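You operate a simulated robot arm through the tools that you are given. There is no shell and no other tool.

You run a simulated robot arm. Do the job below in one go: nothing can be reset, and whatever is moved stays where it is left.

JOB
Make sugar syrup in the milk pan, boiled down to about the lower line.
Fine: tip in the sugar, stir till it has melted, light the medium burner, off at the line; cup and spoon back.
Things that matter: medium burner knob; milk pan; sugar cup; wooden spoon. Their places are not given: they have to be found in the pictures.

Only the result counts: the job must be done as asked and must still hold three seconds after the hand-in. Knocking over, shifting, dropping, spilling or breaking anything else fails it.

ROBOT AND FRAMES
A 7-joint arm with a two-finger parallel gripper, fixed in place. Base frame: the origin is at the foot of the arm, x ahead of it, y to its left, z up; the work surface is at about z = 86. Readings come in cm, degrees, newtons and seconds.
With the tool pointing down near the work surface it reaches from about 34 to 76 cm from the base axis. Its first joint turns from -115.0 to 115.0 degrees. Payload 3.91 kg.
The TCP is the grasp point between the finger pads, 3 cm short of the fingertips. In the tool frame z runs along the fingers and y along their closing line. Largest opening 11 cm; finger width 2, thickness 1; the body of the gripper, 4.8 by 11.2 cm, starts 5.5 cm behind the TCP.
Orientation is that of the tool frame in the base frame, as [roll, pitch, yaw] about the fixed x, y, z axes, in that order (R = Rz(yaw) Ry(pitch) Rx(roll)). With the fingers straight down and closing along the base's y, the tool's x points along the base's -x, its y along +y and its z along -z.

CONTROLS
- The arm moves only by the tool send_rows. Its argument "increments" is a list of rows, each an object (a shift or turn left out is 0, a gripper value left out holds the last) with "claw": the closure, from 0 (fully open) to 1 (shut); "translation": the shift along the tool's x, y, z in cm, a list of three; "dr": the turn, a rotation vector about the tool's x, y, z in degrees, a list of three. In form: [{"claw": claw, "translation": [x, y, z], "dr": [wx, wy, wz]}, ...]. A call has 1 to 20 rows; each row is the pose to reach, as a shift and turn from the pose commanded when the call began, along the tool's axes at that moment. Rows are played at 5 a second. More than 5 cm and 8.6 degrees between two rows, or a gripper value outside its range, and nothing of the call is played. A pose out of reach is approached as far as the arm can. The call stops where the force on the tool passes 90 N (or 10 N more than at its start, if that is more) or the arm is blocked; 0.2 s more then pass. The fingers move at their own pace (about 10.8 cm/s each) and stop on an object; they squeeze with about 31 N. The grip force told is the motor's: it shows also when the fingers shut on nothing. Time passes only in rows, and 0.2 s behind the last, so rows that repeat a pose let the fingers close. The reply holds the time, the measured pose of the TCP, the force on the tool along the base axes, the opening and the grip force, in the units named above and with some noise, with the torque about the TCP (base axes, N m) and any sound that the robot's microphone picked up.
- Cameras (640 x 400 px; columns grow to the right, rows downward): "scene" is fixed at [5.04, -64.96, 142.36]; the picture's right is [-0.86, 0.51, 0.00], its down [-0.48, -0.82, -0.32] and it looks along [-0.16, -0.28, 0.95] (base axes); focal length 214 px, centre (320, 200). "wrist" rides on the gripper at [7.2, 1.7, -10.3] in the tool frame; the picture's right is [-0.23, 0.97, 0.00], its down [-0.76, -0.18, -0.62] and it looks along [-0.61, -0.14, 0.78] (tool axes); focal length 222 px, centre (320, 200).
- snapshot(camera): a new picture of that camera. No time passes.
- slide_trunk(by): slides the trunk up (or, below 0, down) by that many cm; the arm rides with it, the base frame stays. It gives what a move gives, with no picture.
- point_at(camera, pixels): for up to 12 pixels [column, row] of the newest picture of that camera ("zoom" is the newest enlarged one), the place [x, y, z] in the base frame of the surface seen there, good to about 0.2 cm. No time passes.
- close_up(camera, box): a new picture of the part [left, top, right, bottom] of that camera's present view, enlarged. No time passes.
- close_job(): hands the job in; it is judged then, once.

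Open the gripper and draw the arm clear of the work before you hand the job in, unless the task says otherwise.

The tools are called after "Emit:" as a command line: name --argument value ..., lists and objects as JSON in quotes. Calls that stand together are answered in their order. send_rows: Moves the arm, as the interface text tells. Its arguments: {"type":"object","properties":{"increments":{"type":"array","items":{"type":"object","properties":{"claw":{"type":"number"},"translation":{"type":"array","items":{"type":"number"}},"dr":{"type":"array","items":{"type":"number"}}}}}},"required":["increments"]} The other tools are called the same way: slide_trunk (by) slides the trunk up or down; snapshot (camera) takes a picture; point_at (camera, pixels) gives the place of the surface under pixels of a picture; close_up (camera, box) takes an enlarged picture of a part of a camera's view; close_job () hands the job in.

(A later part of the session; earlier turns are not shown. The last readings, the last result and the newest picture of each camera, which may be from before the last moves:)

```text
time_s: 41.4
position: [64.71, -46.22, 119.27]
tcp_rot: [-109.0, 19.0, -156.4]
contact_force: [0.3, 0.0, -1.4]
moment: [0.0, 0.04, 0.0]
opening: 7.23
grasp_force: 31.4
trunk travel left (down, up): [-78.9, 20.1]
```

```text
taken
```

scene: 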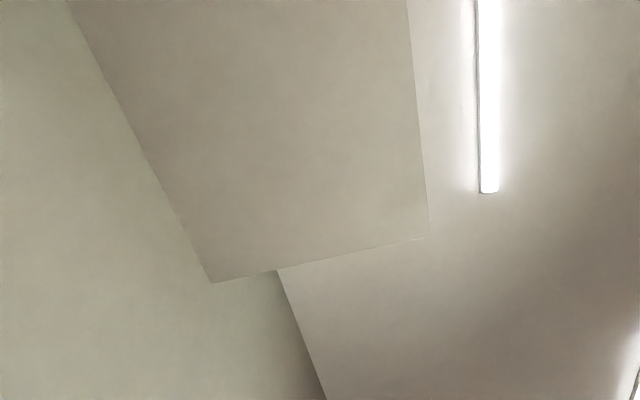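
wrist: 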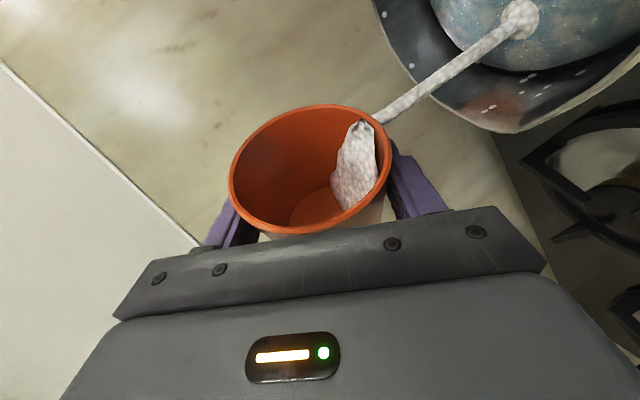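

Only a thin bank of sugar is left at θ≈110°. I tip further to about 135°, shifting the hand 1.5 cm to keep the lip over the pan's middle.

Emit:
send_rows --increments '[{"translation": [0.2, -0.07, 0], "dr": [0, 0, 2]}, {"translation": [0.5, -0.18, 0], "dr": [0, 0, 5]}, {"translation": [0.8, -0.3, 0], "dr": [0, 0, 8]}, {"translation": [1.1, -0.4, 0], "dr": [0, 0, 12]}, {"translation": [1.4, -0.5, 0], "dr": [0, 0, 16]}, {"translation": [1.4, -0.5, 0], "dr": [0, 0, 20]}, {"translation": [1.4, -0.5, 0], "dr": [0, 0, 25]}, {"translation": [1.4, -0.5, 0], "dr": [0, 0, 25]}, {"translation": [1.4, -0.5, 0], "dr": [0, 0, 25]}]'

Emit:
snapshot --camera "wrist"

```text
time_s: 43.4
position: [63.32, -46.93, 119.24]
tcp_rot: [-114.7, 42.3, -167.2]
contact_force: [-0.4, -0.2, -1.6]
moment: [0.0, 0.03, -0.02]
opening: 7.2
grasp_force: 31.0
trunk travel left (down, up): [-78.9, 20.1]
```

```text
taken
```

wrist: 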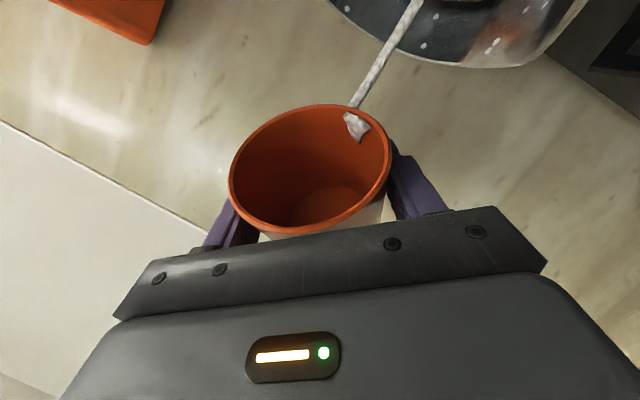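

Almost empty at θ≈135°; a small clump is at the lip. I hold here and tip another 10° to let it all go.

Emit:
send_rows --increments '[{"dr": [0, 0, 2]}, {"dr": [0, 0, 4]}, {"dr": [0, 0, 6]}, {"dr": [0, 0, 8]}, {"dr": [0, 0, 10]}, {"dr": [0, 0, 10]}, {"dr": [0, 0, 10]}, {"dr": [0, 0, 10]}]'

Emit:
snapshot --camera "wrist"

```text
time_s: 45.2
position: [63.32, -46.85, 119.27]
tcp_rot: [-119.6, 51.2, -173.8]
contact_force: [-0.2, -0.6, -2.3]
moment: [0.01, 0.06, 0.05]
opening: 7.17
grasp_force: 31.1
trunk travel left (down, up): [-78.9, 20.1]
```

```text
taken
```

wrist: 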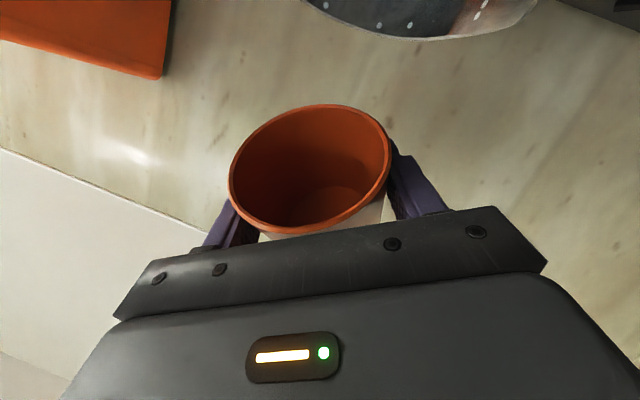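

The cup is empty. I turn it back upright in place (−145° about the tool axis).

Emit:
send_rows --increments '[{"dr": [0, 0, -5]}, {"dr": [0, 0, -13]}, {"dr": [0, 0, -21]}, {"dr": [0, 0, -29]}, {"dr": [0, 0, -37]}, {"dr": [0, 0, -45]}, {"dr": [0, 0, -53]}, {"dr": [0, 0, -61]}, {"dr": [0, 0, -69]}, {"dr": [0, 0, -77]}, {"dr": [0, 0, -85]}, {"dr": [0, 0, -93]}, {"dr": [0, 0, -101]}, {"dr": [0, 0, -109]}, {"dr": [0, 0, -117]}, {"dr": [0, 0, -125]}, {"dr": [0, 0, -133]}, {"dr": [0, 0, -140]}, {"dr": [0, 0, -145]}, {"dr": [0, 0, -145]}]'

Emit:
snapshot --camera "wrist"

```text
time_s: 49.4
position: [63.42, -46.92, 119.27]
tcp_rot: [179.7, -72.1, -59.7]
contact_force: [-0.3, 0.5, -1.3]
moment: [0.0, 0.02, 0.03]
opening: 7.19
grasp_force: 31.2
trunk travel left (down, up): [-78.9, 20.1]
```

```text
taken
```

wrist: 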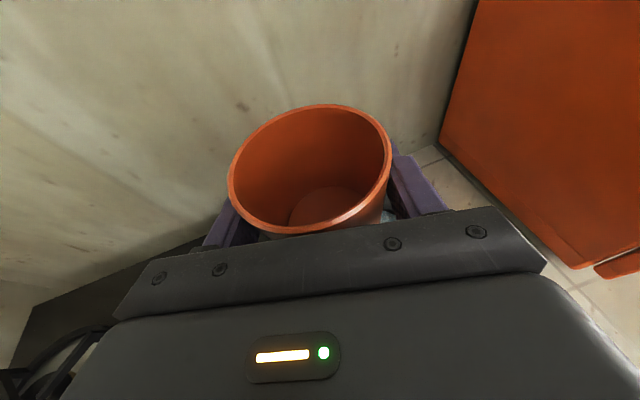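

The cup is upright and empty at (63.4,−46.9,119.3). I carry it back along the same way to above its old place.

Emit:
send_rows --increments '[{"translation": [2.0, 0, -0.6], "dr": [0, 0, 0]}, {"translation": [2.4, 2.5, -1.9], "dr": [-1.5, 0, 0.5]}, {"translation": [1.9, 6.5, -3.8], "dr": [-4, 0, 1.3]}, {"translation": [1.4, 10.4, -5.8], "dr": [-6.7, 0, 2.2]}, {"translation": [0.9, 14.3, -7.8], "dr": [-9.4, 0, 3.0]}, {"translation": [0.4, 18.2, -9.8], "dr": [-12, 0, 3.9]}, {"translation": [-0.2, 22.1, -11.8], "dr": [-14.7, 0, 4.8]}, {"translation": [-0.8, 26.0, -13.8], "dr": [-17.4, 0, 5.6]}, {"translation": [-1.5, 29.9, -15.8], "dr": [-20.1, 0, 6.5]}, {"translation": [-2.3, 33.8, -17.8], "dr": [-22.9, 0, 7.4]}, {"translation": [-3.2, 37.67, -19.66], "dr": [-25.8, 0, 8.37]}, {"translation": [-3.2, 37.67, -19.66], "dr": [-25.8, 0, 8.37]}]'

Emit:
snapshot --camera "wrist"

```text
time_s: 52.0
position: [20.57, -48.57, 122.5]
tcp_rot: [-180.0, -72.0, -87.1]
contact_force: [0.4, -0.7, -0.9]
moment: [0.02, -0.03, 0.01]
opening: 7.2
grasp_force: 30.4
trunk travel left (down, up): [-78.9, 20.1]
```

```text
taken
```

wrist: 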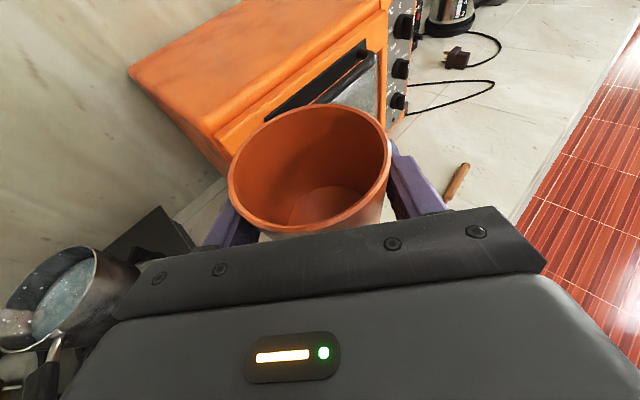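

Back above the old place (20.6,−48.6,122.5). I lower the cup to about 1 cm above the counter first.

Emit:
send_rows --increments '[{"translation": [-4.28, -0.1, 1.39]}, {"translation": [-8.56, -0.2, 2.78]}, {"translation": [-12.84, -0.3, 4.17]}, {"translation": [-17.1, -0.3, 5.56]}, {"translation": [-21.4, -0.3, 6.95]}, {"translation": [-25.6, -0.3, 8.3]}, {"translation": [-28.0, -0.3, 9.1]}, {"translation": [-29.4, -0.3, 9.55]}, {"translation": [-29.4, -0.3, 9.55]}]'

Emit:
send_rows --increments '[{"translation": [-0.3, 0, 0.1]}, {"translation": [-0.6, 0, 0.2]}, {"translation": [-0.6, 0, 0.2]}]'

Emit:
snapshot --camera "wrist"

```text
time_s: 54.0
position: [21.01, -48.89, 91.27]
tcp_rot: [-179.9, -71.9, -87.2]
contact_force: [0.4, -0.5, -1.3]
moment: [0.02, -0.01, 0.0]
opening: 7.15
grasp_force: 31.1
trunk travel left (down, up): [-78.9, 20.1]
```

```text
time_s: 54.8
position: [21.28, -48.6, 90.62]
tcp_rot: [-179.9, -72.0, -87.2]
contact_force: [0.0, -0.8, -0.7]
moment: [-0.01, 0.01, 0.0]
opening: 7.17
grasp_force: 30.7
trunk travel left (down, up): [-78.9, 20.1]
```

```text
taken
```

wrist: 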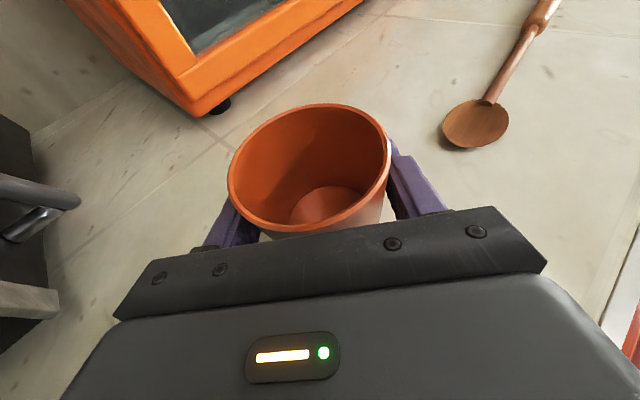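

z reads 90.6 against 90.4 at pick-up, no contact yet. I go down in 1.5 mm steps and watch the force.

Emit:
send_rows --increments '[{"translation": [-0.14, 0, 0.05]}, {"translation": [-0.14, 0, 0.05]}]'

Emit:
send_rows --increments '[{"translation": [-0.14, 0, 0.05]}, {"translation": [-0.14, 0, 0.05]}]'

```text
time_s: 55.4
position: [21.15, -48.69, 90.47]
tcp_rot: [-180.0, -72.0, -87.2]
contact_force: [0.1, 0.6, -0.2]
moment: [-0.03, 0.0, 0.0]
opening: 7.16
grasp_force: 31.1
trunk travel left (down, up): [-78.9, 20.1]
```

```text
time_s: 56.0
position: [21.12, -48.75, 90.58]
tcp_rot: [-179.8, -71.9, -87.1]
contact_force: [-0.1, -0.2, -1.5]
moment: [-0.03, 0.02, 0.0]
opening: 7.16
grasp_force: 30.7
trunk travel left (down, up): [-78.9, 20.1]
```

Readings are noisy, so I check the rim height with the camera (it stood at z=93.4 before).

Emit:
close_up --camera "wrist" --box '[215, 90, 415, 240]'

Emit:
point_at --camera "zoom" --pixels '[[240, 60], [320, 42], [400, 40], [480, 65], [520, 100], [70, 200], [100, 130], [160, 345], [400, 345], [250, 57], [350, 36], [440, 46]]'

```text
2.67 times, centred on (315, 165) of wrist
```

zoom: 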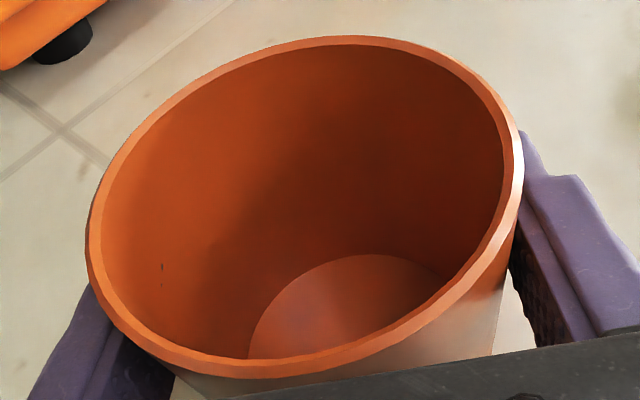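

```text
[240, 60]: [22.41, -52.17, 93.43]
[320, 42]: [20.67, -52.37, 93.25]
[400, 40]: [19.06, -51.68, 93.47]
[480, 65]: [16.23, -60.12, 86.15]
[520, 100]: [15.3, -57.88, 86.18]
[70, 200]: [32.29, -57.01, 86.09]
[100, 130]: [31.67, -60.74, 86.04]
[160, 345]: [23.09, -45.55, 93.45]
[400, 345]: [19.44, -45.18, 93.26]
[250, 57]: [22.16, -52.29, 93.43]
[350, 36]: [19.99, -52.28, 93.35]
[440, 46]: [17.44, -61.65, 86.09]
```

Rim reads ≈93.38, the same as at the start, so it is at the counter within a millimetre or two. One more millimetre down, then I open the fingers gently.

Emit:
send_rows --increments '[{"translation": [-0.12, 0, 0.04]}, {"translation": [-0.12, 0, 0.04]}, {"translation": [-0.12, 0, 0.04]}]'

Emit:
send_rows --increments '[{"claw": 0.3}, {"claw": 0.2}, {"claw": 0.1}, {"claw": 0}, {"claw": 0}]'

Emit:
snapshot --camera "wrist"

```text
time_s: 56.8
position: [21.13, -48.74, 90.37]
tcp_rot: [-180.0, -72.0, -87.2]
contact_force: [0.9, 0.1, 1.5]
moment: [0.02, -0.01, -0.02]
opening: 7.14
grasp_force: 31.0
trunk travel left (down, up): [-78.9, 20.1]
```

```text
time_s: 58.0
position: [21.08, -48.71, 90.38]
tcp_rot: [-179.9, -71.9, -87.2]
contact_force: [0.2, 0.4, -0.8]
moment: [0.0, -0.02, -0.03]
opening: 10.99
grasp_force: 0.1
trunk travel left (down, up): [-78.9, 20.1]
```

```text
taken
```

wrist: 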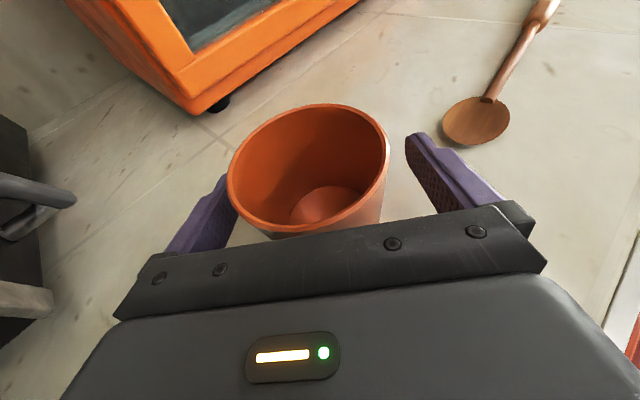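

The cup stands free. I raise the hand straight up 27 cm.

Emit:
send_rows --increments '[{"translation": [1.9, 0, -0.62]}, {"translation": [4.75, 0, -1.55]}, {"translation": [8.6, 0, -2.8]}, {"translation": [12.8, 0, -4.17]}, {"translation": [17.1, 0, -5.56]}, {"translation": [21.4, 0, -6.95]}, {"translation": [25.7, 0, -8.35]}, {"translation": [25.7, 0, -8.35]}]'

Emit:
snapshot --camera "wrist"

```text
time_s: 59.8
position: [20.77, -48.79, 117.29]
tcp_rot: [179.8, -71.8, -86.8]
contact_force: [-0.7, 0.4, 0.0]
moment: [0.0, -0.03, -0.03]
opening: 11.01
grasp_force: 0.1
trunk travel left (down, up): [-78.9, 20.1]
```

```text
taken
```

wrist: 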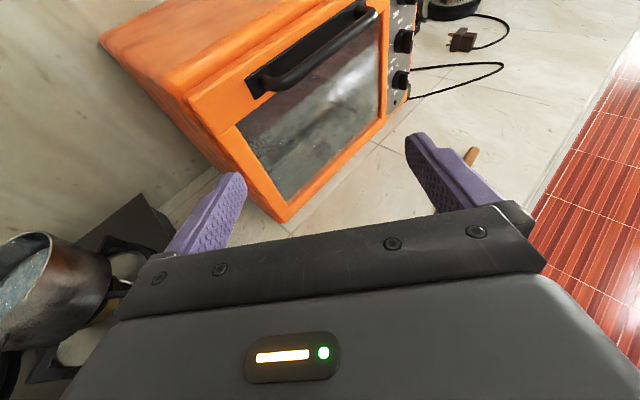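

Next the spoon: I turn the hand to point straight down again, staying at this height.

Emit:
send_rows --increments '[{"dr": [0, -8, 0]}, {"dr": [0, -16, 0]}, {"dr": [0, -24, 0]}, {"dr": [0, -32, 0]}, {"dr": [0, -40, 0]}, {"dr": [0, -48, 0]}, {"dr": [0, -56, 0]}, {"dr": [0, -64, 0]}, {"dr": [0, -72, 0]}, {"dr": [0, -72, 0]}]'

```text
time_s: 62.0
position: [21.2, -48.6, 117.43]
tcp_rot: [180.0, 0.1, -87.1]
contact_force: [-0.1, 1.1, 0.1]
moment: [0.02, 0.0, -0.03]
opening: 11.02
grasp_force: 0.1
trunk travel left (down, up): [-78.9, 20.1]
```

The hand points down at (21.2,−48.6,117.4). I move over the spoon's handle at about (−2.5,−70.5,108) with yaw −129°, the closing line across the spoon.

Emit:
send_rows --increments '[{"translation": [2.55, 3.05, 1.16], "dr": [0, 0, 5.2]}, {"translation": [5.1, 6.1, 2.3], "dr": [0, 0, 10.5]}, {"translation": [7.7, 9.15, 3.5], "dr": [0, 0, 15.7]}, {"translation": [10.2, 12.2, 4.65], "dr": [0, 0, 21]}, {"translation": [12.8, 15.2, 5.8], "dr": [0, 0, 26.2]}, {"translation": [15.3, 18.3, 7.0], "dr": [0, 0, 31.5]}, {"translation": [17.9, 21.3, 8.1], "dr": [0, 0, 36.7]}, {"translation": [20.45, 24.4, 9.3], "dr": [0, 0, 42]}, {"translation": [20.45, 24.4, 9.3], "dr": [0, 0, 42]}]'

Emit:
snapshot --camera "wrist"

```text
time_s: 64.0
position: [-2.33, -69.11, 108.0]
tcp_rot: [-180.0, 0.0, -129.2]
contact_force: [-0.6, 0.6, 0.6]
moment: [0.0, -0.02, -0.01]
opening: 10.99
grasp_force: 0.0
out of reach, approached as far as the arm can: row 8, 9
trunk travel left (down, up): [-78.9, 20.1]
```

```text
taken
```

wrist: 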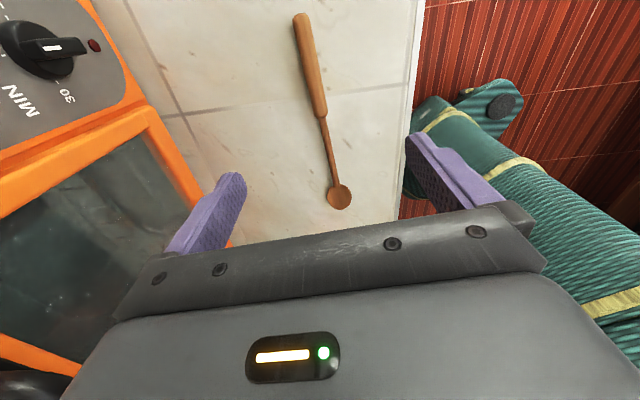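

The hand is slightly short at (−2.3,−69.1) but the spoon is in full view between (302,20) and (340,200). I measure points along it.

Emit:
point_at --camera "wrist" --pixels '[[303, 22], [307, 45], [312, 70], [317, 95], [322, 118], [328, 150], [333, 175], [340, 197], [298, 20], [310, 18], [308, 70], [316, 70]]'

Emit:
close_up --camera "wrist" --box '[260, 0, 400, 220]'

```text
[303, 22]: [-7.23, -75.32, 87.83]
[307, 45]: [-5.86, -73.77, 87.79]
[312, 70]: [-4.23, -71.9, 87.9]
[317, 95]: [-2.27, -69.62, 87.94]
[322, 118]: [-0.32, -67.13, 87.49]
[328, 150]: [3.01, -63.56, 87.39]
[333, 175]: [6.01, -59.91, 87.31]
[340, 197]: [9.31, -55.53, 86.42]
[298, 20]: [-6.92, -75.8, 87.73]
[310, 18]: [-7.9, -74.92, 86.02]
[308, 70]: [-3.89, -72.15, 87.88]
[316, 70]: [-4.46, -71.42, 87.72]
```

```text
1.82 times, centred on (330, 110) of wrist
```

zoom: 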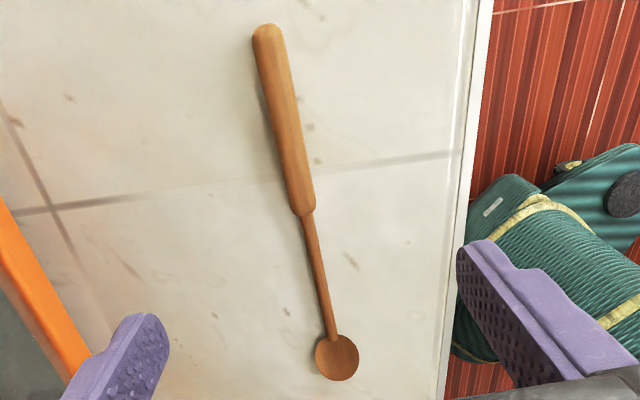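

The spoon axis runs at 50.5° with the thick handle from (−0.5,−67.5) to (−7.3,−75.5). To gain low reach I slide the trunk down 10 cm (hand goes from z=108 to 98, still well above the spoon at 88).

Emit:
slide_trunk --by -10

```text
time_s: 65.3
position: [-2.25, -69.16, 97.89]
tcp_rot: [180.0, 0.0, -129.1]
contact_force: [0.6, 0.3, -0.7]
moment: [0.02, -0.02, -0.02]
opening: 10.99
grasp_force: 0.1
trunk travel left (down, up): [-68.9, 30.1]
```

Slid to z=97.9. I shift onto the handle axis at (−1.4,−68.6) and go down to z≈92.5.

Emit:
send_rows --increments '[{"translation": [-0.97, -0.3, 0]}, {"translation": [-0.97, -0.3, 2.7]}, {"translation": [-0.97, -0.3, 5.4]}, {"translation": [-0.97, -0.3, 5.4]}]'

Emit:
snapshot --camera "wrist"

```text
time_s: 66.3
position: [-1.43, -68.68, 92.95]
tcp_rot: [-179.9, 0.0, -129.2]
contact_force: [0.7, 0.2, 0.6]
moment: [0.03, -0.03, 0.0]
opening: 11.02
grasp_force: 0.1
trunk travel left (down, up): [-68.9, 30.1]
```

```text
taken
```

wrist: 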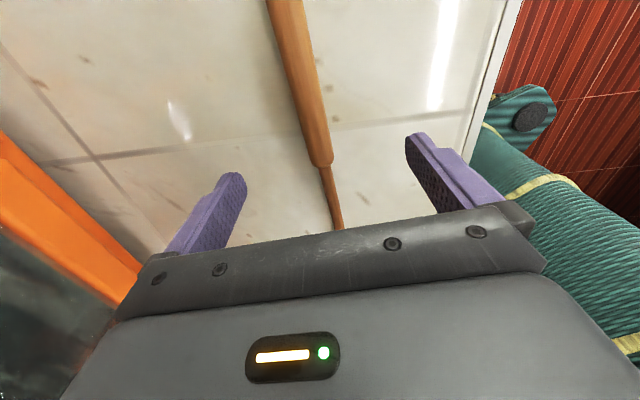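

I check where the thick handle's shoulder (322,163) lies relative to the fingertips.

Emit:
point_at --camera "wrist" --pixels '[[322, 163], [315, 130], [305, 90], [295, 50], [330, 185], [306, 132], [326, 128], [238, 178], [418, 140]]'

```text
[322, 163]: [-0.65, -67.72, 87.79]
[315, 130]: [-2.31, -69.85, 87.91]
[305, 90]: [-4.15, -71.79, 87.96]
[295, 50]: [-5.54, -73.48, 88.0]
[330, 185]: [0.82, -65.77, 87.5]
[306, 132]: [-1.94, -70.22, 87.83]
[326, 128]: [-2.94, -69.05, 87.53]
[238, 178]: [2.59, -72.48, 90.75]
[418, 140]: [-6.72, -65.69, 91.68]
```

The fingers fall about 1.3 cm behind the shoulder; I move 0.5 cm further up the handle and descend to z≈89.5.

Emit:
send_rows --increments '[{"translation": [0.5, 0.1, 1.2]}, {"translation": [0.5, 0.1, 2.4]}, {"translation": [0.5, 0.1, 3.3]}, {"translation": [0.5, 0.1, 3.3]}]'

Emit:
snapshot --camera "wrist"

```text
time_s: 67.3
position: [-1.71, -68.89, 89.46]
tcp_rot: [-180.0, 0.0, -129.1]
contact_force: [0.1, -0.1, 0.8]
moment: [-0.02, 0.03, 0.01]
opening: 11.0
grasp_force: 0.0
trunk travel left (down, up): [-68.9, 30.1]
```

```text
taken
```

wrist: 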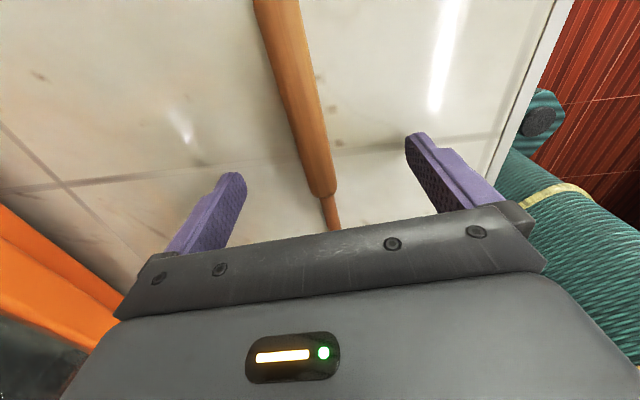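

At z=89.5 with the handle between the pads. I close the gripper on the handle.

Emit:
send_rows --increments '[{"claw": 0.4}, {"claw": 0.6}, {"claw": 0.75}, {"claw": 0.9}, {"claw": 1}, {"claw": 1}, {"claw": 1}]'

Emit:
snapshot --camera "wrist"

```text
time_s: 68.9
position: [-1.79, -68.85, 89.5]
tcp_rot: [-180.0, -0.1, -129.1]
contact_force: [-0.8, 0.9, 1.0]
moment: [0.01, -0.01, -0.07]
opening: 1.89
grasp_force: 30.9
trunk travel left (down, up): [-68.9, 30.1]
```

```text
taken
```

wrist: 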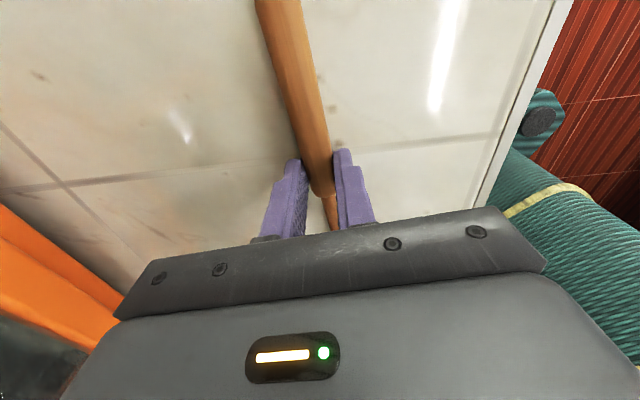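

Grip holds at 1.89 cm. I lift the spoon straight up by sliding the trunk up 20 cm.

Emit:
slide_trunk --by 20

Emit:
snapshot --camera "wrist"

```text
time_s: 71.1
position: [-1.68, -68.86, 109.42]
tcp_rot: [-179.9, 0.1, -129.1]
contact_force: [-0.3, 0.6, -0.2]
moment: [0.0, -0.02, 0.01]
opening: 1.88
grasp_force: 30.9
trunk travel left (down, up): [-88.9, 10.1]
```

```text
taken
```

wrist: 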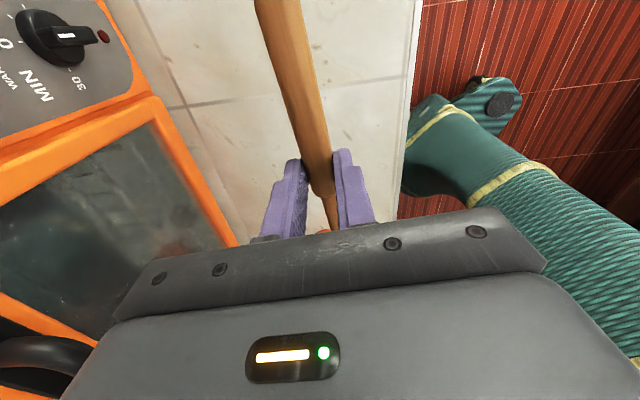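

The spoon is lifted. I now tilt the hand by 85° so that it levels and the spoon hangs bowl-down.

Emit:
send_rows --increments '[{"dr": [0, 8, 0]}, {"dr": [0, 16, 0]}, {"dr": [0, 24, 0]}, {"dr": [0, 32, 0]}, {"dr": [0, 40, 0]}, {"dr": [0, 48, 0]}, {"dr": [0, 56, 0]}, {"dr": [0, 64, 0]}, {"dr": [0, 72, 0]}, {"dr": [0, 80, 0]}, {"dr": [0, 85, 0]}, {"dr": [0, 85, 0]}]'

Emit:
snapshot --camera "wrist"

```text
time_s: 73.9
position: [-0.03, -70.02, 112.59]
tcp_rot: [-138.0, -83.7, -170.3]
contact_force: [-0.3, 0.4, -0.5]
moment: [0.04, 0.0, 0.0]
opening: 1.9
grasp_force: 30.9
trunk travel left (down, up): [-88.9, 10.1]
stopped in row 12: the arm was blocked; the commanded pose is now the measured one
```

```text
taken
```

wrist: 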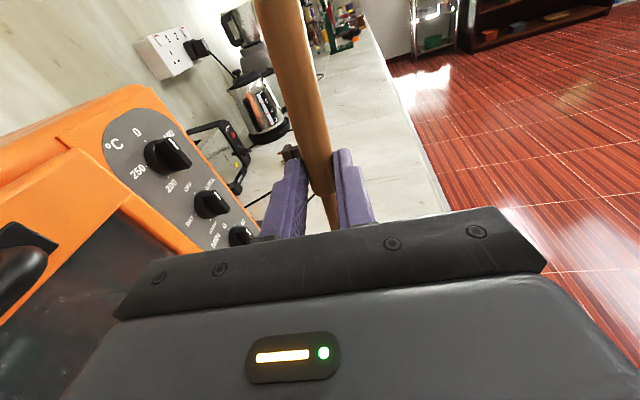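

The hand is nearly level (about 4° of roll left) and stopped at a joint limit; the spoon is still firmly held. I move up and inward while turning to heading −87°, a pose family known to be reachable.

Emit:
send_rows --increments '[{"translation": [3.5, -0.3, -1.5], "dr": [2, -0.3, -0.5]}, {"translation": [6.0, -0.7, -5.0], "dr": [6, -1.0, -1.4]}, {"translation": [8.0, -1.1, -8.9], "dr": [11, -1.8, -2.5]}, {"translation": [10.0, -1.5, -12.8], "dr": [16, -2.6, -3.7]}, {"translation": [11.8, -1.9, -16.7], "dr": [22, -3.6, -5.0]}, {"translation": [13.5, -2.3, -20.6], "dr": [28, -4.6, -6.4]}, {"translation": [15.3, -2.7, -24.5], "dr": [34, -5.5, -7.8]}, {"translation": [17.0, -3.1, -28.3], "dr": [40.6, -6.6, -9.3]}, {"translation": [17.0, -3.1, -28.3], "dr": [40.6, -6.6, -9.3]}]'

Emit:
snapshot --camera "wrist"

```text
time_s: 75.9
position: [18.07, -50.21, 131.63]
tcp_rot: [178.4, -79.6, -85.6]
contact_force: [-0.5, -0.3, -1.5]
moment: [0.01, 0.04, 0.02]
opening: 1.88
grasp_force: 31.0
trunk travel left (down, up): [-88.9, 10.1]
```

```text
taken
```

wrist: 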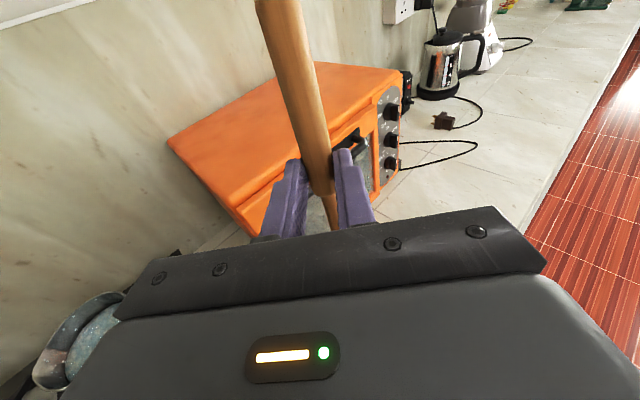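

Reached (18.1,−50.2,131.6) with the spoon hanging. I now carry it above the pan's centre at z≈137 (tip about 118, above rim 109.5 and handle 112), turning to heading −60°.

Emit:
send_rows --increments '[{"translation": [4.0, -1.5, -0.1], "dr": [1, 0, -0.2]}, {"translation": [5.6, -5.7, -0.15], "dr": [3.6, 0, -0.65]}, {"translation": [5.6, -10.3, -0.2], "dr": [6.4, 0, -1.2]}, {"translation": [5.6, -14.9, -0.25], "dr": [9.2, 0, -1.7]}, {"translation": [5.6, -19.5, -0.3], "dr": [12, 0, -2.2]}, {"translation": [5.6, -24.1, -0.4], "dr": [14.9, 0, -2.7]}, {"translation": [5.6, -28.7, -0.5], "dr": [17.7, 0, -3.3]}, {"translation": [5.6, -33.3, -0.55], "dr": [20.6, 0, -3.8]}, {"translation": [5.6, -37.9, -0.6], "dr": [23.5, 0, -4.3]}, {"translation": [5.55, -41.5, -0.7], "dr": [25.7, 0, -4.7]}, {"translation": [5.55, -43.0, -0.7], "dr": [26.6, 0.1, -4.9]}, {"translation": [5.55, -43.0, -0.7], "dr": [26.6, 0.1, -4.9]}]'

Emit:
snapshot --camera "wrist"

```text
time_s: 78.5
position: [60.98, -48.25, 137.3]
tcp_rot: [178.4, -79.7, -58.5]
contact_force: [0.5, -0.5, -1.0]
moment: [0.02, 0.0, -0.01]
opening: 1.89
grasp_force: 31.0
trunk travel left (down, up): [-88.9, 10.1]
```

```text
taken
```

wrist: 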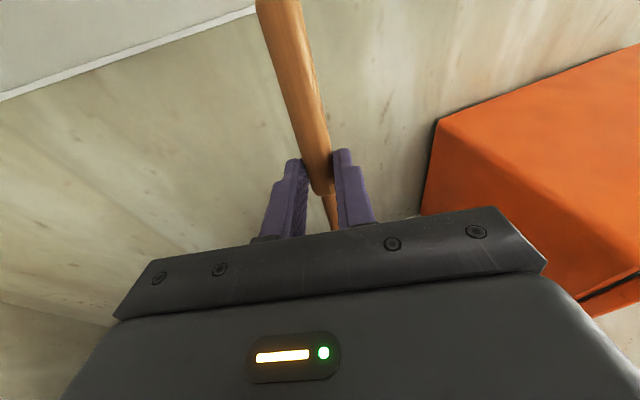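

The dead reckoning puts the bowl at (61.0,−47.9), the pan's centre, tip at z≈118. I lower the spoon 16.8 cm so that the tip sits at z≈101, about 2 cm off the bottom.

Emit:
send_rows --increments '[{"translation": [-3.0, 0, 0.55]}, {"translation": [-6.0, 0, 1.1]}, {"translation": [-9.0, 0, 1.6]}, {"translation": [-12.0, 0, 2.2]}, {"translation": [-14.5, 0, 2.6]}, {"translation": [-16.5, 0, 3.0]}, {"translation": [-16.5, 0, 3.0]}]'

Emit:
snapshot --camera "wrist"

```text
time_s: 80.1
position: [60.84, -48.12, 120.92]
tcp_rot: [178.6, -80.2, -58.8]
contact_force: [3.2, -4.1, 26.4]
moment: [-0.74, -0.53, 0.0]
opening: 1.92
grasp_force: 30.9
trunk travel left (down, up): [-88.9, 10.1]
```

```text
taken
```

wrist: 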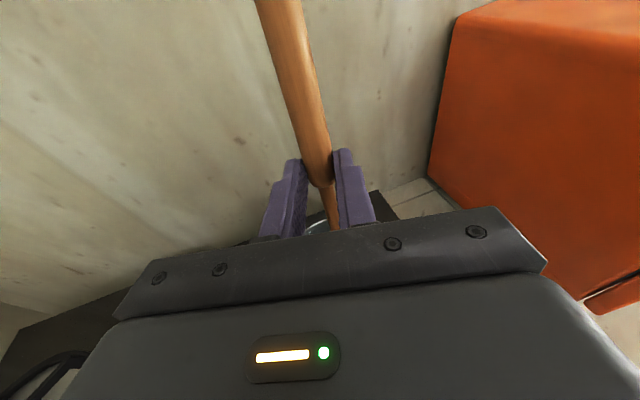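

The force reads 26 N upward: the tip touches the pan's bottom (higher than guessed, ≈101.7). I raise by 1.2 cm and re-check.

Emit:
send_rows --increments '[{"translation": [0.6, 0, -0.1]}, {"translation": [1.2, 0, -0.2]}, {"translation": [1.2, 0, -0.2]}]'

Emit:
snapshot --camera "wrist"

```text
time_s: 80.9
position: [61.06, -48.28, 121.57]
tcp_rot: [177.9, -79.6, -58.1]
contact_force: [0.5, 0.1, -1.1]
moment: [0.03, 0.0, -0.03]
opening: 1.9
grasp_force: 30.9
trunk travel left (down, up): [-88.9, 10.1]
```

```text
taken
```

wrist: 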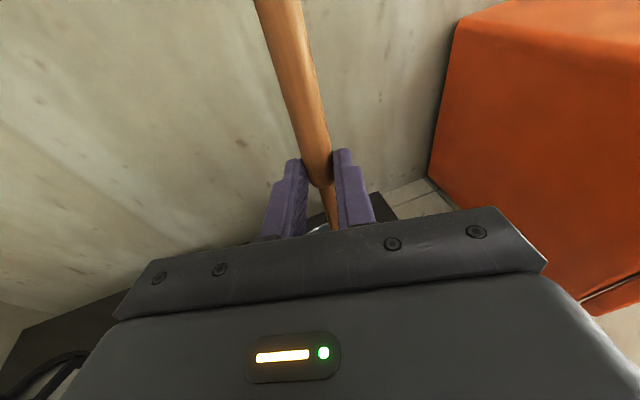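

Free again (force ≈0) at z=121.6. I raise 4 mm more and stir one slow circle of 2.5 cm radius to check for wall contact.

Emit:
send_rows --increments '[{"translation": [0.4, 1.2, -0.07]}, {"translation": [0.4, 2.5, -0.07]}, {"translation": [0.69, 1.92, 1.51]}, {"translation": [0.84, 0.43, 2.35]}, {"translation": [0.79, -1.25, 2.06]}, {"translation": [0.55, -2.35, 0.77]}, {"translation": [0.25, -2.35, -0.91]}, {"translation": [0.01, -1.25, -2.2]}, {"translation": [-0.04, 0.43, -2.49]}, {"translation": [0.11, 1.92, -1.65]}, {"translation": [0.4, 2.5, -0.07]}]'

```text
time_s: 83.3
position: [58.99, -49.6, 121.86]
tcp_rot: [177.9, -79.6, -58.1]
contact_force: [-0.2, -0.6, -0.6]
moment: [-0.01, 0.04, -0.01]
opening: 1.9
grasp_force: 31.0
trunk travel left (down, up): [-88.9, 10.1]
```

No contact. I stir on: two more circles per call.

Emit:
send_rows --increments '[{"translation": [0.29, -0.58, 1.58]}, {"translation": [0.44, -2.07, 2.42]}, {"translation": [0.39, -3.75, 2.13]}, {"translation": [0.15, -4.85, 0.84]}, {"translation": [-0.15, -4.85, -0.84]}, {"translation": [-0.39, -3.75, -2.13]}, {"translation": [-0.44, -2.07, -2.42]}, {"translation": [-0.29, -0.58, -1.58]}, {"translation": [0, 0, 0]}, {"translation": [0.29, -0.58, 1.58]}, {"translation": [0.44, -2.07, 2.42]}, {"translation": [0.39, -3.75, 2.13]}, {"translation": [0.15, -4.85, 0.84]}, {"translation": [-0.15, -4.85, -0.84]}, {"translation": [-0.39, -3.75, -2.13]}, {"translation": [-0.44, -2.07, -2.42]}, {"translation": [-0.29, -0.58, -1.58]}, {"translation": [0, 0, 0]}]'

Emit:
send_rows --increments '[{"translation": [0.29, -0.58, 1.58]}, {"translation": [0.44, -2.07, 2.42]}, {"translation": [0.39, -3.75, 2.13]}, {"translation": [0.15, -4.85, 0.84]}, {"translation": [-0.15, -4.85, -0.84]}, {"translation": [-0.39, -3.75, -2.13]}, {"translation": [-0.44, -2.07, -2.42]}, {"translation": [-0.29, -0.58, -1.58]}, {"translation": [0, 0, 0]}, {"translation": [0.29, -0.58, 1.58]}, {"translation": [0.44, -2.07, 2.42]}, {"translation": [0.39, -3.75, 2.13]}, {"translation": [0.15, -4.85, 0.84]}, {"translation": [-0.15, -4.85, -0.84]}, {"translation": [-0.39, -3.75, -2.13]}, {"translation": [-0.44, -2.07, -2.42]}, {"translation": [-0.29, -0.58, -1.58]}, {"translation": [0, 0, 0]}]'

Emit:
send_rows --increments '[{"translation": [0.29, -0.58, 1.58]}, {"translation": [0.44, -2.07, 2.42]}, {"translation": [0.39, -3.75, 2.13]}, {"translation": [0.15, -4.85, 0.84]}, {"translation": [-0.15, -4.85, -0.84]}, {"translation": [-0.39, -3.75, -2.13]}, {"translation": [-0.44, -2.07, -2.42]}, {"translation": [-0.29, -0.58, -1.58]}, {"translation": [0, 0, 0]}, {"translation": [0.29, -0.58, 1.58]}, {"translation": [0.44, -2.07, 2.42]}, {"translation": [0.39, -3.75, 2.13]}, {"translation": [0.15, -4.85, 0.84]}, {"translation": [-0.15, -4.85, -0.84]}, {"translation": [-0.39, -3.75, -2.13]}, {"translation": [-0.44, -2.07, -2.42]}, {"translation": [-0.29, -0.58, -1.58]}, {"translation": [0, 0, 0]}]'

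```text
time_s: 87.1
position: [58.84, -49.29, 121.89]
tcp_rot: [178.1, -79.7, -58.1]
contact_force: [-0.9, 0.0, 0.3]
moment: [0.02, 0.0, 0.01]
opening: 1.89
grasp_force: 30.9
trunk travel left (down, up): [-88.9, 10.1]
```

```text
time_s: 90.9
position: [58.76, -49.25, 121.94]
tcp_rot: [177.8, -79.6, -57.8]
contact_force: [0.9, -0.4, -1.0]
moment: [-0.02, -0.04, -0.02]
opening: 1.9
grasp_force: 30.7
trunk travel left (down, up): [-88.9, 10.1]
```

```text
time_s: 94.7
position: [58.87, -49.44, 121.93]
tcp_rot: [178.0, -79.7, -58.1]
contact_force: [-0.4, -0.3, -0.9]
moment: [0.03, 0.0, 0.01]
opening: 1.89
grasp_force: 31.0
trunk travel left (down, up): [-88.9, 10.1]
```

Seven circles done with no contact. I stir two more batches before lifting out to look.

Emit:
send_rows --increments '[{"translation": [0.29, -0.58, 1.58]}, {"translation": [0.44, -2.07, 2.42]}, {"translation": [0.39, -3.75, 2.13]}, {"translation": [0.15, -4.85, 0.84]}, {"translation": [-0.15, -4.85, -0.84]}, {"translation": [-0.39, -3.75, -2.13]}, {"translation": [-0.44, -2.07, -2.42]}, {"translation": [-0.29, -0.58, -1.58]}, {"translation": [0, 0, 0]}, {"translation": [0.29, -0.58, 1.58]}, {"translation": [0.44, -2.07, 2.42]}, {"translation": [0.39, -3.75, 2.13]}, {"translation": [0.15, -4.85, 0.84]}, {"translation": [-0.15, -4.85, -0.84]}, {"translation": [-0.39, -3.75, -2.13]}, {"translation": [-0.44, -2.07, -2.42]}, {"translation": [-0.29, -0.58, -1.58]}, {"translation": [0, 0, 0]}]'

Emit:
send_rows --increments '[{"translation": [0.29, -0.58, 1.58]}, {"translation": [0.44, -2.07, 2.42]}, {"translation": [0.39, -3.75, 2.13]}, {"translation": [0.15, -4.85, 0.84]}, {"translation": [-0.15, -4.85, -0.84]}, {"translation": [-0.39, -3.75, -2.13]}, {"translation": [-0.44, -2.07, -2.42]}, {"translation": [-0.29, -0.58, -1.58]}, {"translation": [0, 0, 0]}, {"translation": [0.29, -0.58, 1.58]}, {"translation": [0.44, -2.07, 2.42]}, {"translation": [0.39, -3.75, 2.13]}, {"translation": [0.15, -4.85, 0.84]}, {"translation": [-0.15, -4.85, -0.84]}, {"translation": [-0.39, -3.75, -2.13]}, {"translation": [-0.44, -2.07, -2.42]}, {"translation": [-0.29, -0.58, -1.58]}, {"translation": [0, -2.5, 0]}]'

Emit:
snapshot --camera "wrist"

```text
time_s: 98.5
position: [58.9, -49.5, 121.95]
tcp_rot: [178.0, -79.6, -58.0]
contact_force: [-0.2, -0.3, 0.2]
moment: [0.0, 0.01, -0.02]
opening: 1.91
grasp_force: 31.0
trunk travel left (down, up): [-88.9, 10.1]
```

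```text
time_s: 102.3
position: [61.0, -48.15, 121.86]
tcp_rot: [178.0, -79.7, -58.0]
contact_force: [-0.1, -0.9, -0.1]
moment: [0.0, 0.0, -0.02]
opening: 1.9
grasp_force: 31.4
trunk travel left (down, up): [-88.9, 10.1]
```

```text
taken
```

wrist: 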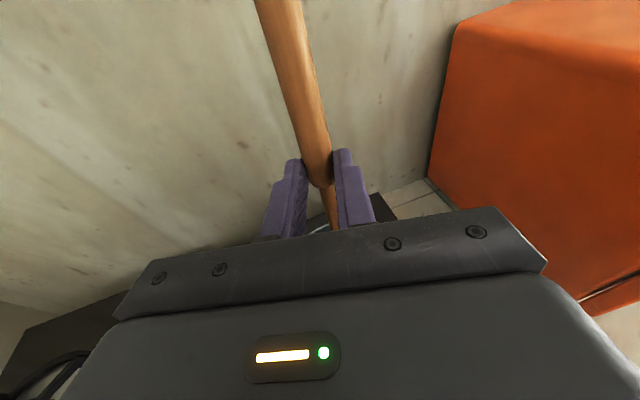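

Back at centre. I lift the spoon straight out to z≈137.5, pause to let it drip, then draw back 28 cm along the heading to look into the pan.

Emit:
send_rows --increments '[{"translation": [3.0, 0, -0.55]}, {"translation": [6.0, 0, -1.1]}, {"translation": [9.0, 0, -1.6]}, {"translation": [12.0, 0, -2.2]}, {"translation": [15.3, 0, -2.8]}, {"translation": [15.3, 0, -2.8]}, {"translation": [15.3, 0, -2.8]}, {"translation": [15.3, 0, -2.8]}, {"translation": [15.3, 0, -2.8]}, {"translation": [15.3, 0, -2.8]}, {"translation": [15.3, 0, -2.8]}]'

Emit:
send_rows --increments '[{"translation": [-0.8, 0, -4.4]}, {"translation": [-1.6, 0, -8.8]}, {"translation": [-2.4, 0, -13.2]}, {"translation": [-3.2, 0, -17.6]}, {"translation": [-4.0, 0, -22.0]}, {"translation": [-5.0, 0, -27.5]}, {"translation": [-5.0, 0, -27.5]}]'

Emit:
snapshot --camera "wrist"

```text
time_s: 104.7
position: [60.95, -47.99, 137.69]
tcp_rot: [178.1, -79.7, -58.2]
contact_force: [0.6, 0.8, -0.5]
moment: [0.02, 0.03, 0.01]
opening: 1.89
grasp_force: 31.2
trunk travel left (down, up): [-88.9, 10.1]
```

```text
refused: row 6 steps farther than a row can; nothing moved
```

```text
taken
```

wrist: 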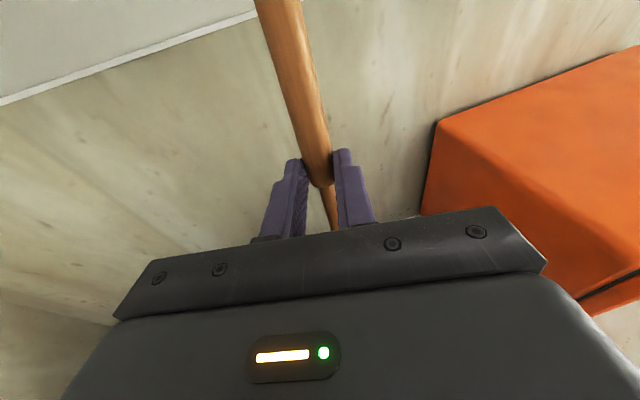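

The spoon is up and clear; the draw-back call was refused for one long step. I resend it with even steps.

Emit:
send_rows --increments '[{"translation": [-0.8, 0, -4.4]}, {"translation": [-1.6, 0, -8.8]}, {"translation": [-2.4, 0, -13.2]}, {"translation": [-3.2, 0, -17.6]}, {"translation": [-4.0, 0, -22.0]}, {"translation": [-4.8, 0, -26.4]}, {"translation": [-4.8, 0, -26.4]}]'

Emit:
snapshot --camera "wrist"

```text
time_s: 106.3
position: [47.58, -24.98, 137.7]
tcp_rot: [178.3, -79.7, -58.4]
contact_force: [0.0, 0.0, -0.5]
moment: [-0.01, 0.05, -0.01]
opening: 1.9
grasp_force: 31.6
trunk travel left (down, up): [-88.9, 10.1]
```

```text
taken
```

wrist: 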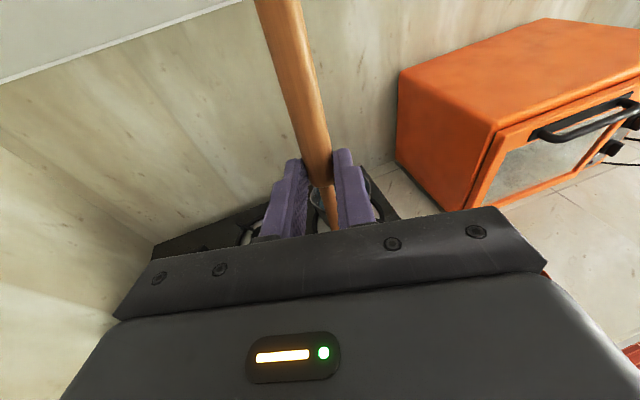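

The pan hides just behind the fingers near (320,200). I shift the hand to the right and pitch it down 10° so that the pan shows to the left of the fingers.

Emit:
send_rows --increments '[{"translation": [0, 4.2, 0.1], "dr": [-2, -2, 0.4]}, {"translation": [0, 8.4, 0.2], "dr": [-4, -4, 0.8]}, {"translation": [0.1, 12.6, 0.4], "dr": [-6, -6, 1.1]}, {"translation": [0.1, 16.7, 0.6], "dr": [-8, -8, 1.5]}, {"translation": [0.13, 20.7, 0.73], "dr": [-9.8, -10, 1.8]}, {"translation": [0.13, 20.7, 0.73], "dr": [-9.8, -10, 1.8]}]'

Emit:
snapshot --camera "wrist"

Emit:
close_up --camera "wrist" --box '[170, 130, 290, 240]'

```text
time_s: 107.7
position: [30.16, -35.77, 137.65]
tcp_rot: [176.4, -69.9, -66.6]
contact_force: [0.6, 1.5, -1.0]
moment: [0.02, -0.02, 0.01]
opening: 1.9
grasp_force: 31.1
trunk travel left (down, up): [-88.9, 10.1]
```

```text
taken
```

wrist: 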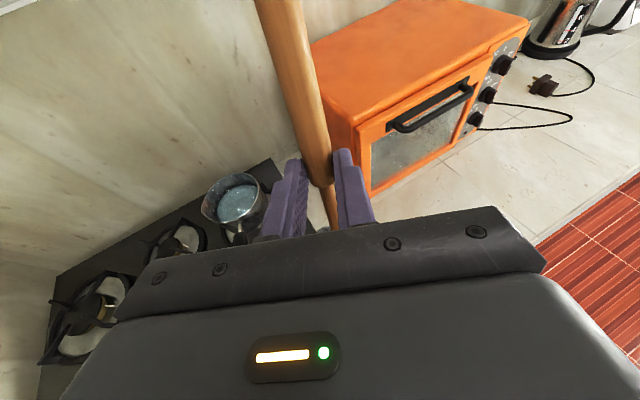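

```text
3.64 times, centred on (230, 185) of wrist
```

zoom: 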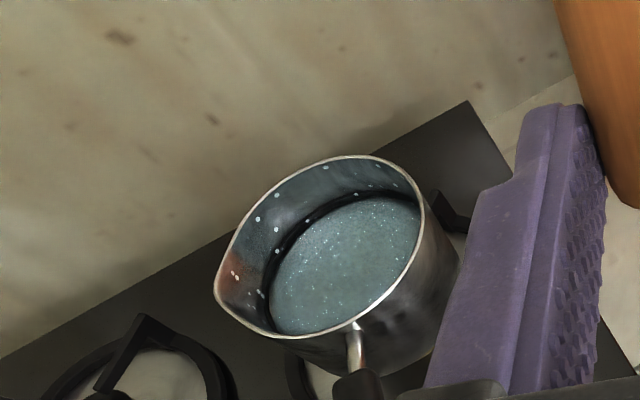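

The liquid looks even and no sugar heap is visible; I enlarge further to be sure and measure the level.

Emit:
close_up --camera "wrist" --box '[196, 166, 268, 230]'

Emit:
point_at --camera "zoom" --pixels '[[320, 250], [250, 240], [400, 200], [350, 180], [300, 200], [240, 230], [330, 120], [160, 190], [190, 290], [470, 150]]'

```text
6.25 times, centred on (232, 198) of wrist
```

zoom: 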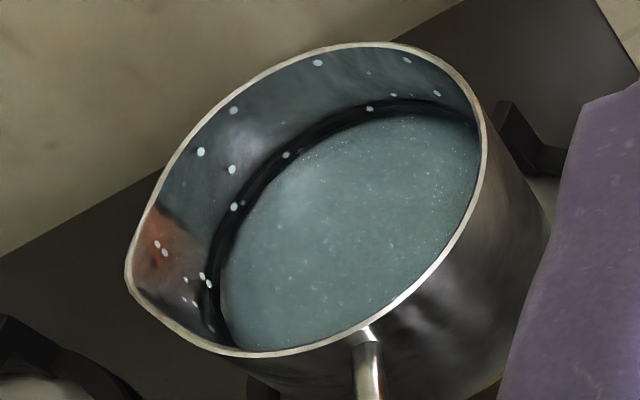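

```text
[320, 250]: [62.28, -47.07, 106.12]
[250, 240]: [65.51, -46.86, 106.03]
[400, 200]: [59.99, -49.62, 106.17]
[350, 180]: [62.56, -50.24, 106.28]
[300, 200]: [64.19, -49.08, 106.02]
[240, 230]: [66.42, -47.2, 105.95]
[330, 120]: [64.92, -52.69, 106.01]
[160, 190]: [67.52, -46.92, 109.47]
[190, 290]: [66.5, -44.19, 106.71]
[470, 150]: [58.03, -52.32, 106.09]
```

The liquid looks even, with no sugar heap on it, level 106.1. Since the sugar could still lie at the bottom, I take the spoon back for a few more circles to be on the safe side.

Emit:
send_rows --increments '[{"translation": [1.0, -3.1, 2.6], "dr": [1.25, 1.23, -0.2]}, {"translation": [2.0, -6.2, 5.15], "dr": [2.5, 2.46, -0.36]}, {"translation": [3.05, -9.3, 7.7], "dr": [3.7, 3.7, -0.54]}, {"translation": [4.1, -12.4, 10.3], "dr": [5, 4.9, -0.7]}, {"translation": [5.1, -15.5, 12.9], "dr": [6.2, 6.15, -0.9]}, {"translation": [6.1, -18.6, 15.5], "dr": [7.5, 7.4, -1.1]}, {"translation": [7.1, -21.7, 18.0], "dr": [8.7, 8.6, -1.25]}, {"translation": [8.15, -24.74, 20.6], "dr": [9.97, 9.84, -1.43]}, {"translation": [8.15, -24.74, 20.6], "dr": [9.97, 9.84, -1.43]}]'

```text
time_s: 109.7
position: [61.15, -48.33, 137.68]
tcp_rot: [-179.3, -79.7, -60.7]
contact_force: [0.2, 1.0, 0.0]
moment: [0.0, 0.02, 0.01]
opening: 1.87
grasp_force: 31.1
trunk travel left (down, up): [-88.9, 10.1]
```

Above the pan's centre again. I lower to z≈122 as before.

Emit:
send_rows --increments '[{"translation": [-3.0, 0, 0.55]}, {"translation": [-6.0, 0, 1.1]}, {"translation": [-9.0, 0, 1.6]}, {"translation": [-12.0, 0, 2.2]}, {"translation": [-14.0, 0, 2.55]}, {"translation": [-15.3, 0, 2.8]}, {"translation": [-15.3, 0, 2.8]}]'

```text
time_s: 111.3
position: [60.87, -48.13, 122.37]
tcp_rot: [-179.6, -79.6, -60.3]
contact_force: [-0.1, 0.4, -0.3]
moment: [0.03, 0.02, 0.0]
opening: 1.87
grasp_force: 31.2
trunk travel left (down, up): [-88.9, 10.1]
```

The spoon is in the liquid without contact (z=122.4). I stir several more circles, a little wider (2.8 cm).

Emit:
send_rows --increments '[{"translation": [0, 1.4, 0]}, {"translation": [0, 2.8, 0]}, {"translation": [0.32, 2.14, 1.77]}, {"translation": [0.49, 0.49, 2.71]}, {"translation": [0.43, -1.4, 2.38]}, {"translation": [0.17, -2.63, 0.94]}, {"translation": [-0.17, -2.63, -0.94]}, {"translation": [-0.43, -1.4, -2.38]}, {"translation": [-0.49, 0.49, -2.71]}, {"translation": [-0.32, 2.14, -1.77]}, {"translation": [0, 2.8, 0]}, {"translation": [0.32, 2.14, 1.77]}, {"translation": [0.49, 0.49, 2.71]}, {"translation": [0.43, -1.4, 2.38]}, {"translation": [0.17, -2.63, 0.94]}, {"translation": [-0.17, -2.63, -0.94]}, {"translation": [-0.43, -1.4, -2.38]}, {"translation": [-0.49, 0.49, -2.71]}, {"translation": [-0.32, 2.14, -1.77]}, {"translation": [0, 0, 0]}]'

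Emit:
send_rows --increments '[{"translation": [0, 1.4, 0]}, {"translation": [0, 2.8, 0]}, {"translation": [0.32, 2.14, 1.77]}, {"translation": [0.49, 0.49, 2.71]}, {"translation": [0.43, -1.4, 2.38]}, {"translation": [0.17, -2.63, 0.94]}, {"translation": [-0.17, -2.63, -0.94]}, {"translation": [-0.43, -1.4, -2.38]}, {"translation": [-0.49, 0.49, -2.71]}, {"translation": [-0.32, 2.14, -1.77]}, {"translation": [0, 2.8, 0]}, {"translation": [0.32, 2.14, 1.77]}, {"translation": [0.49, 0.49, 2.71]}, {"translation": [0.43, -1.4, 2.38]}, {"translation": [0.17, -2.63, 0.94]}, {"translation": [-0.17, -2.63, -0.94]}, {"translation": [-0.43, -1.4, -2.38]}, {"translation": [-0.49, 0.49, -2.71]}, {"translation": [-0.32, 2.14, -1.77]}, {"translation": [0, 0, 0]}]'

Emit:
send_rows --increments '[{"translation": [0, 1.4, 0]}, {"translation": [0, 2.8, 0]}, {"translation": [0.32, 2.14, 1.77]}, {"translation": [0.49, 0.49, 2.71]}, {"translation": [0.43, -1.4, 2.38]}, {"translation": [0.17, -2.63, 0.94]}, {"translation": [-0.17, -2.63, -0.94]}, {"translation": [-0.43, -1.4, -2.38]}, {"translation": [-0.49, 0.49, -2.71]}, {"translation": [-0.32, 2.14, -1.77]}, {"translation": [0, 2.8, 0]}, {"translation": [0.32, 2.14, 1.77]}, {"translation": [0.49, 0.49, 2.71]}, {"translation": [0.43, -1.4, 2.38]}, {"translation": [0.17, -2.63, 0.94]}, {"translation": [-0.17, -2.63, -0.94]}, {"translation": [-0.43, -1.4, -2.38]}, {"translation": [-0.49, 0.49, -2.71]}, {"translation": [-0.32, 2.14, -1.77]}, {"translation": [0, 0, 0]}]'

```text
time_s: 115.5
position: [60.94, -48.22, 122.3]
tcp_rot: [-180.0, -79.5, -59.8]
contact_force: [0.3, 0.0, -0.1]
moment: [-0.01, 0.0, 0.0]
opening: 1.89
grasp_force: 31.1
trunk travel left (down, up): [-88.9, 10.1]
```

```text
time_s: 119.7
position: [61.21, -48.17, 122.42]
tcp_rot: [-179.9, -79.6, -60.2]
contact_force: [-0.1, 0.3, -0.9]
moment: [-0.02, 0.03, 0.02]
opening: 1.91
grasp_force: 31.1
trunk travel left (down, up): [-88.9, 10.1]
```

```text
time_s: 123.9
position: [60.62, -48.34, 122.0]
tcp_rot: [-179.7, -79.6, -60.2]
contact_force: [0.6, 0.8, -0.5]
moment: [-0.02, -0.02, 0.02]
opening: 1.93
grasp_force: 31.6
trunk travel left (down, up): [-88.9, 10.1]
```

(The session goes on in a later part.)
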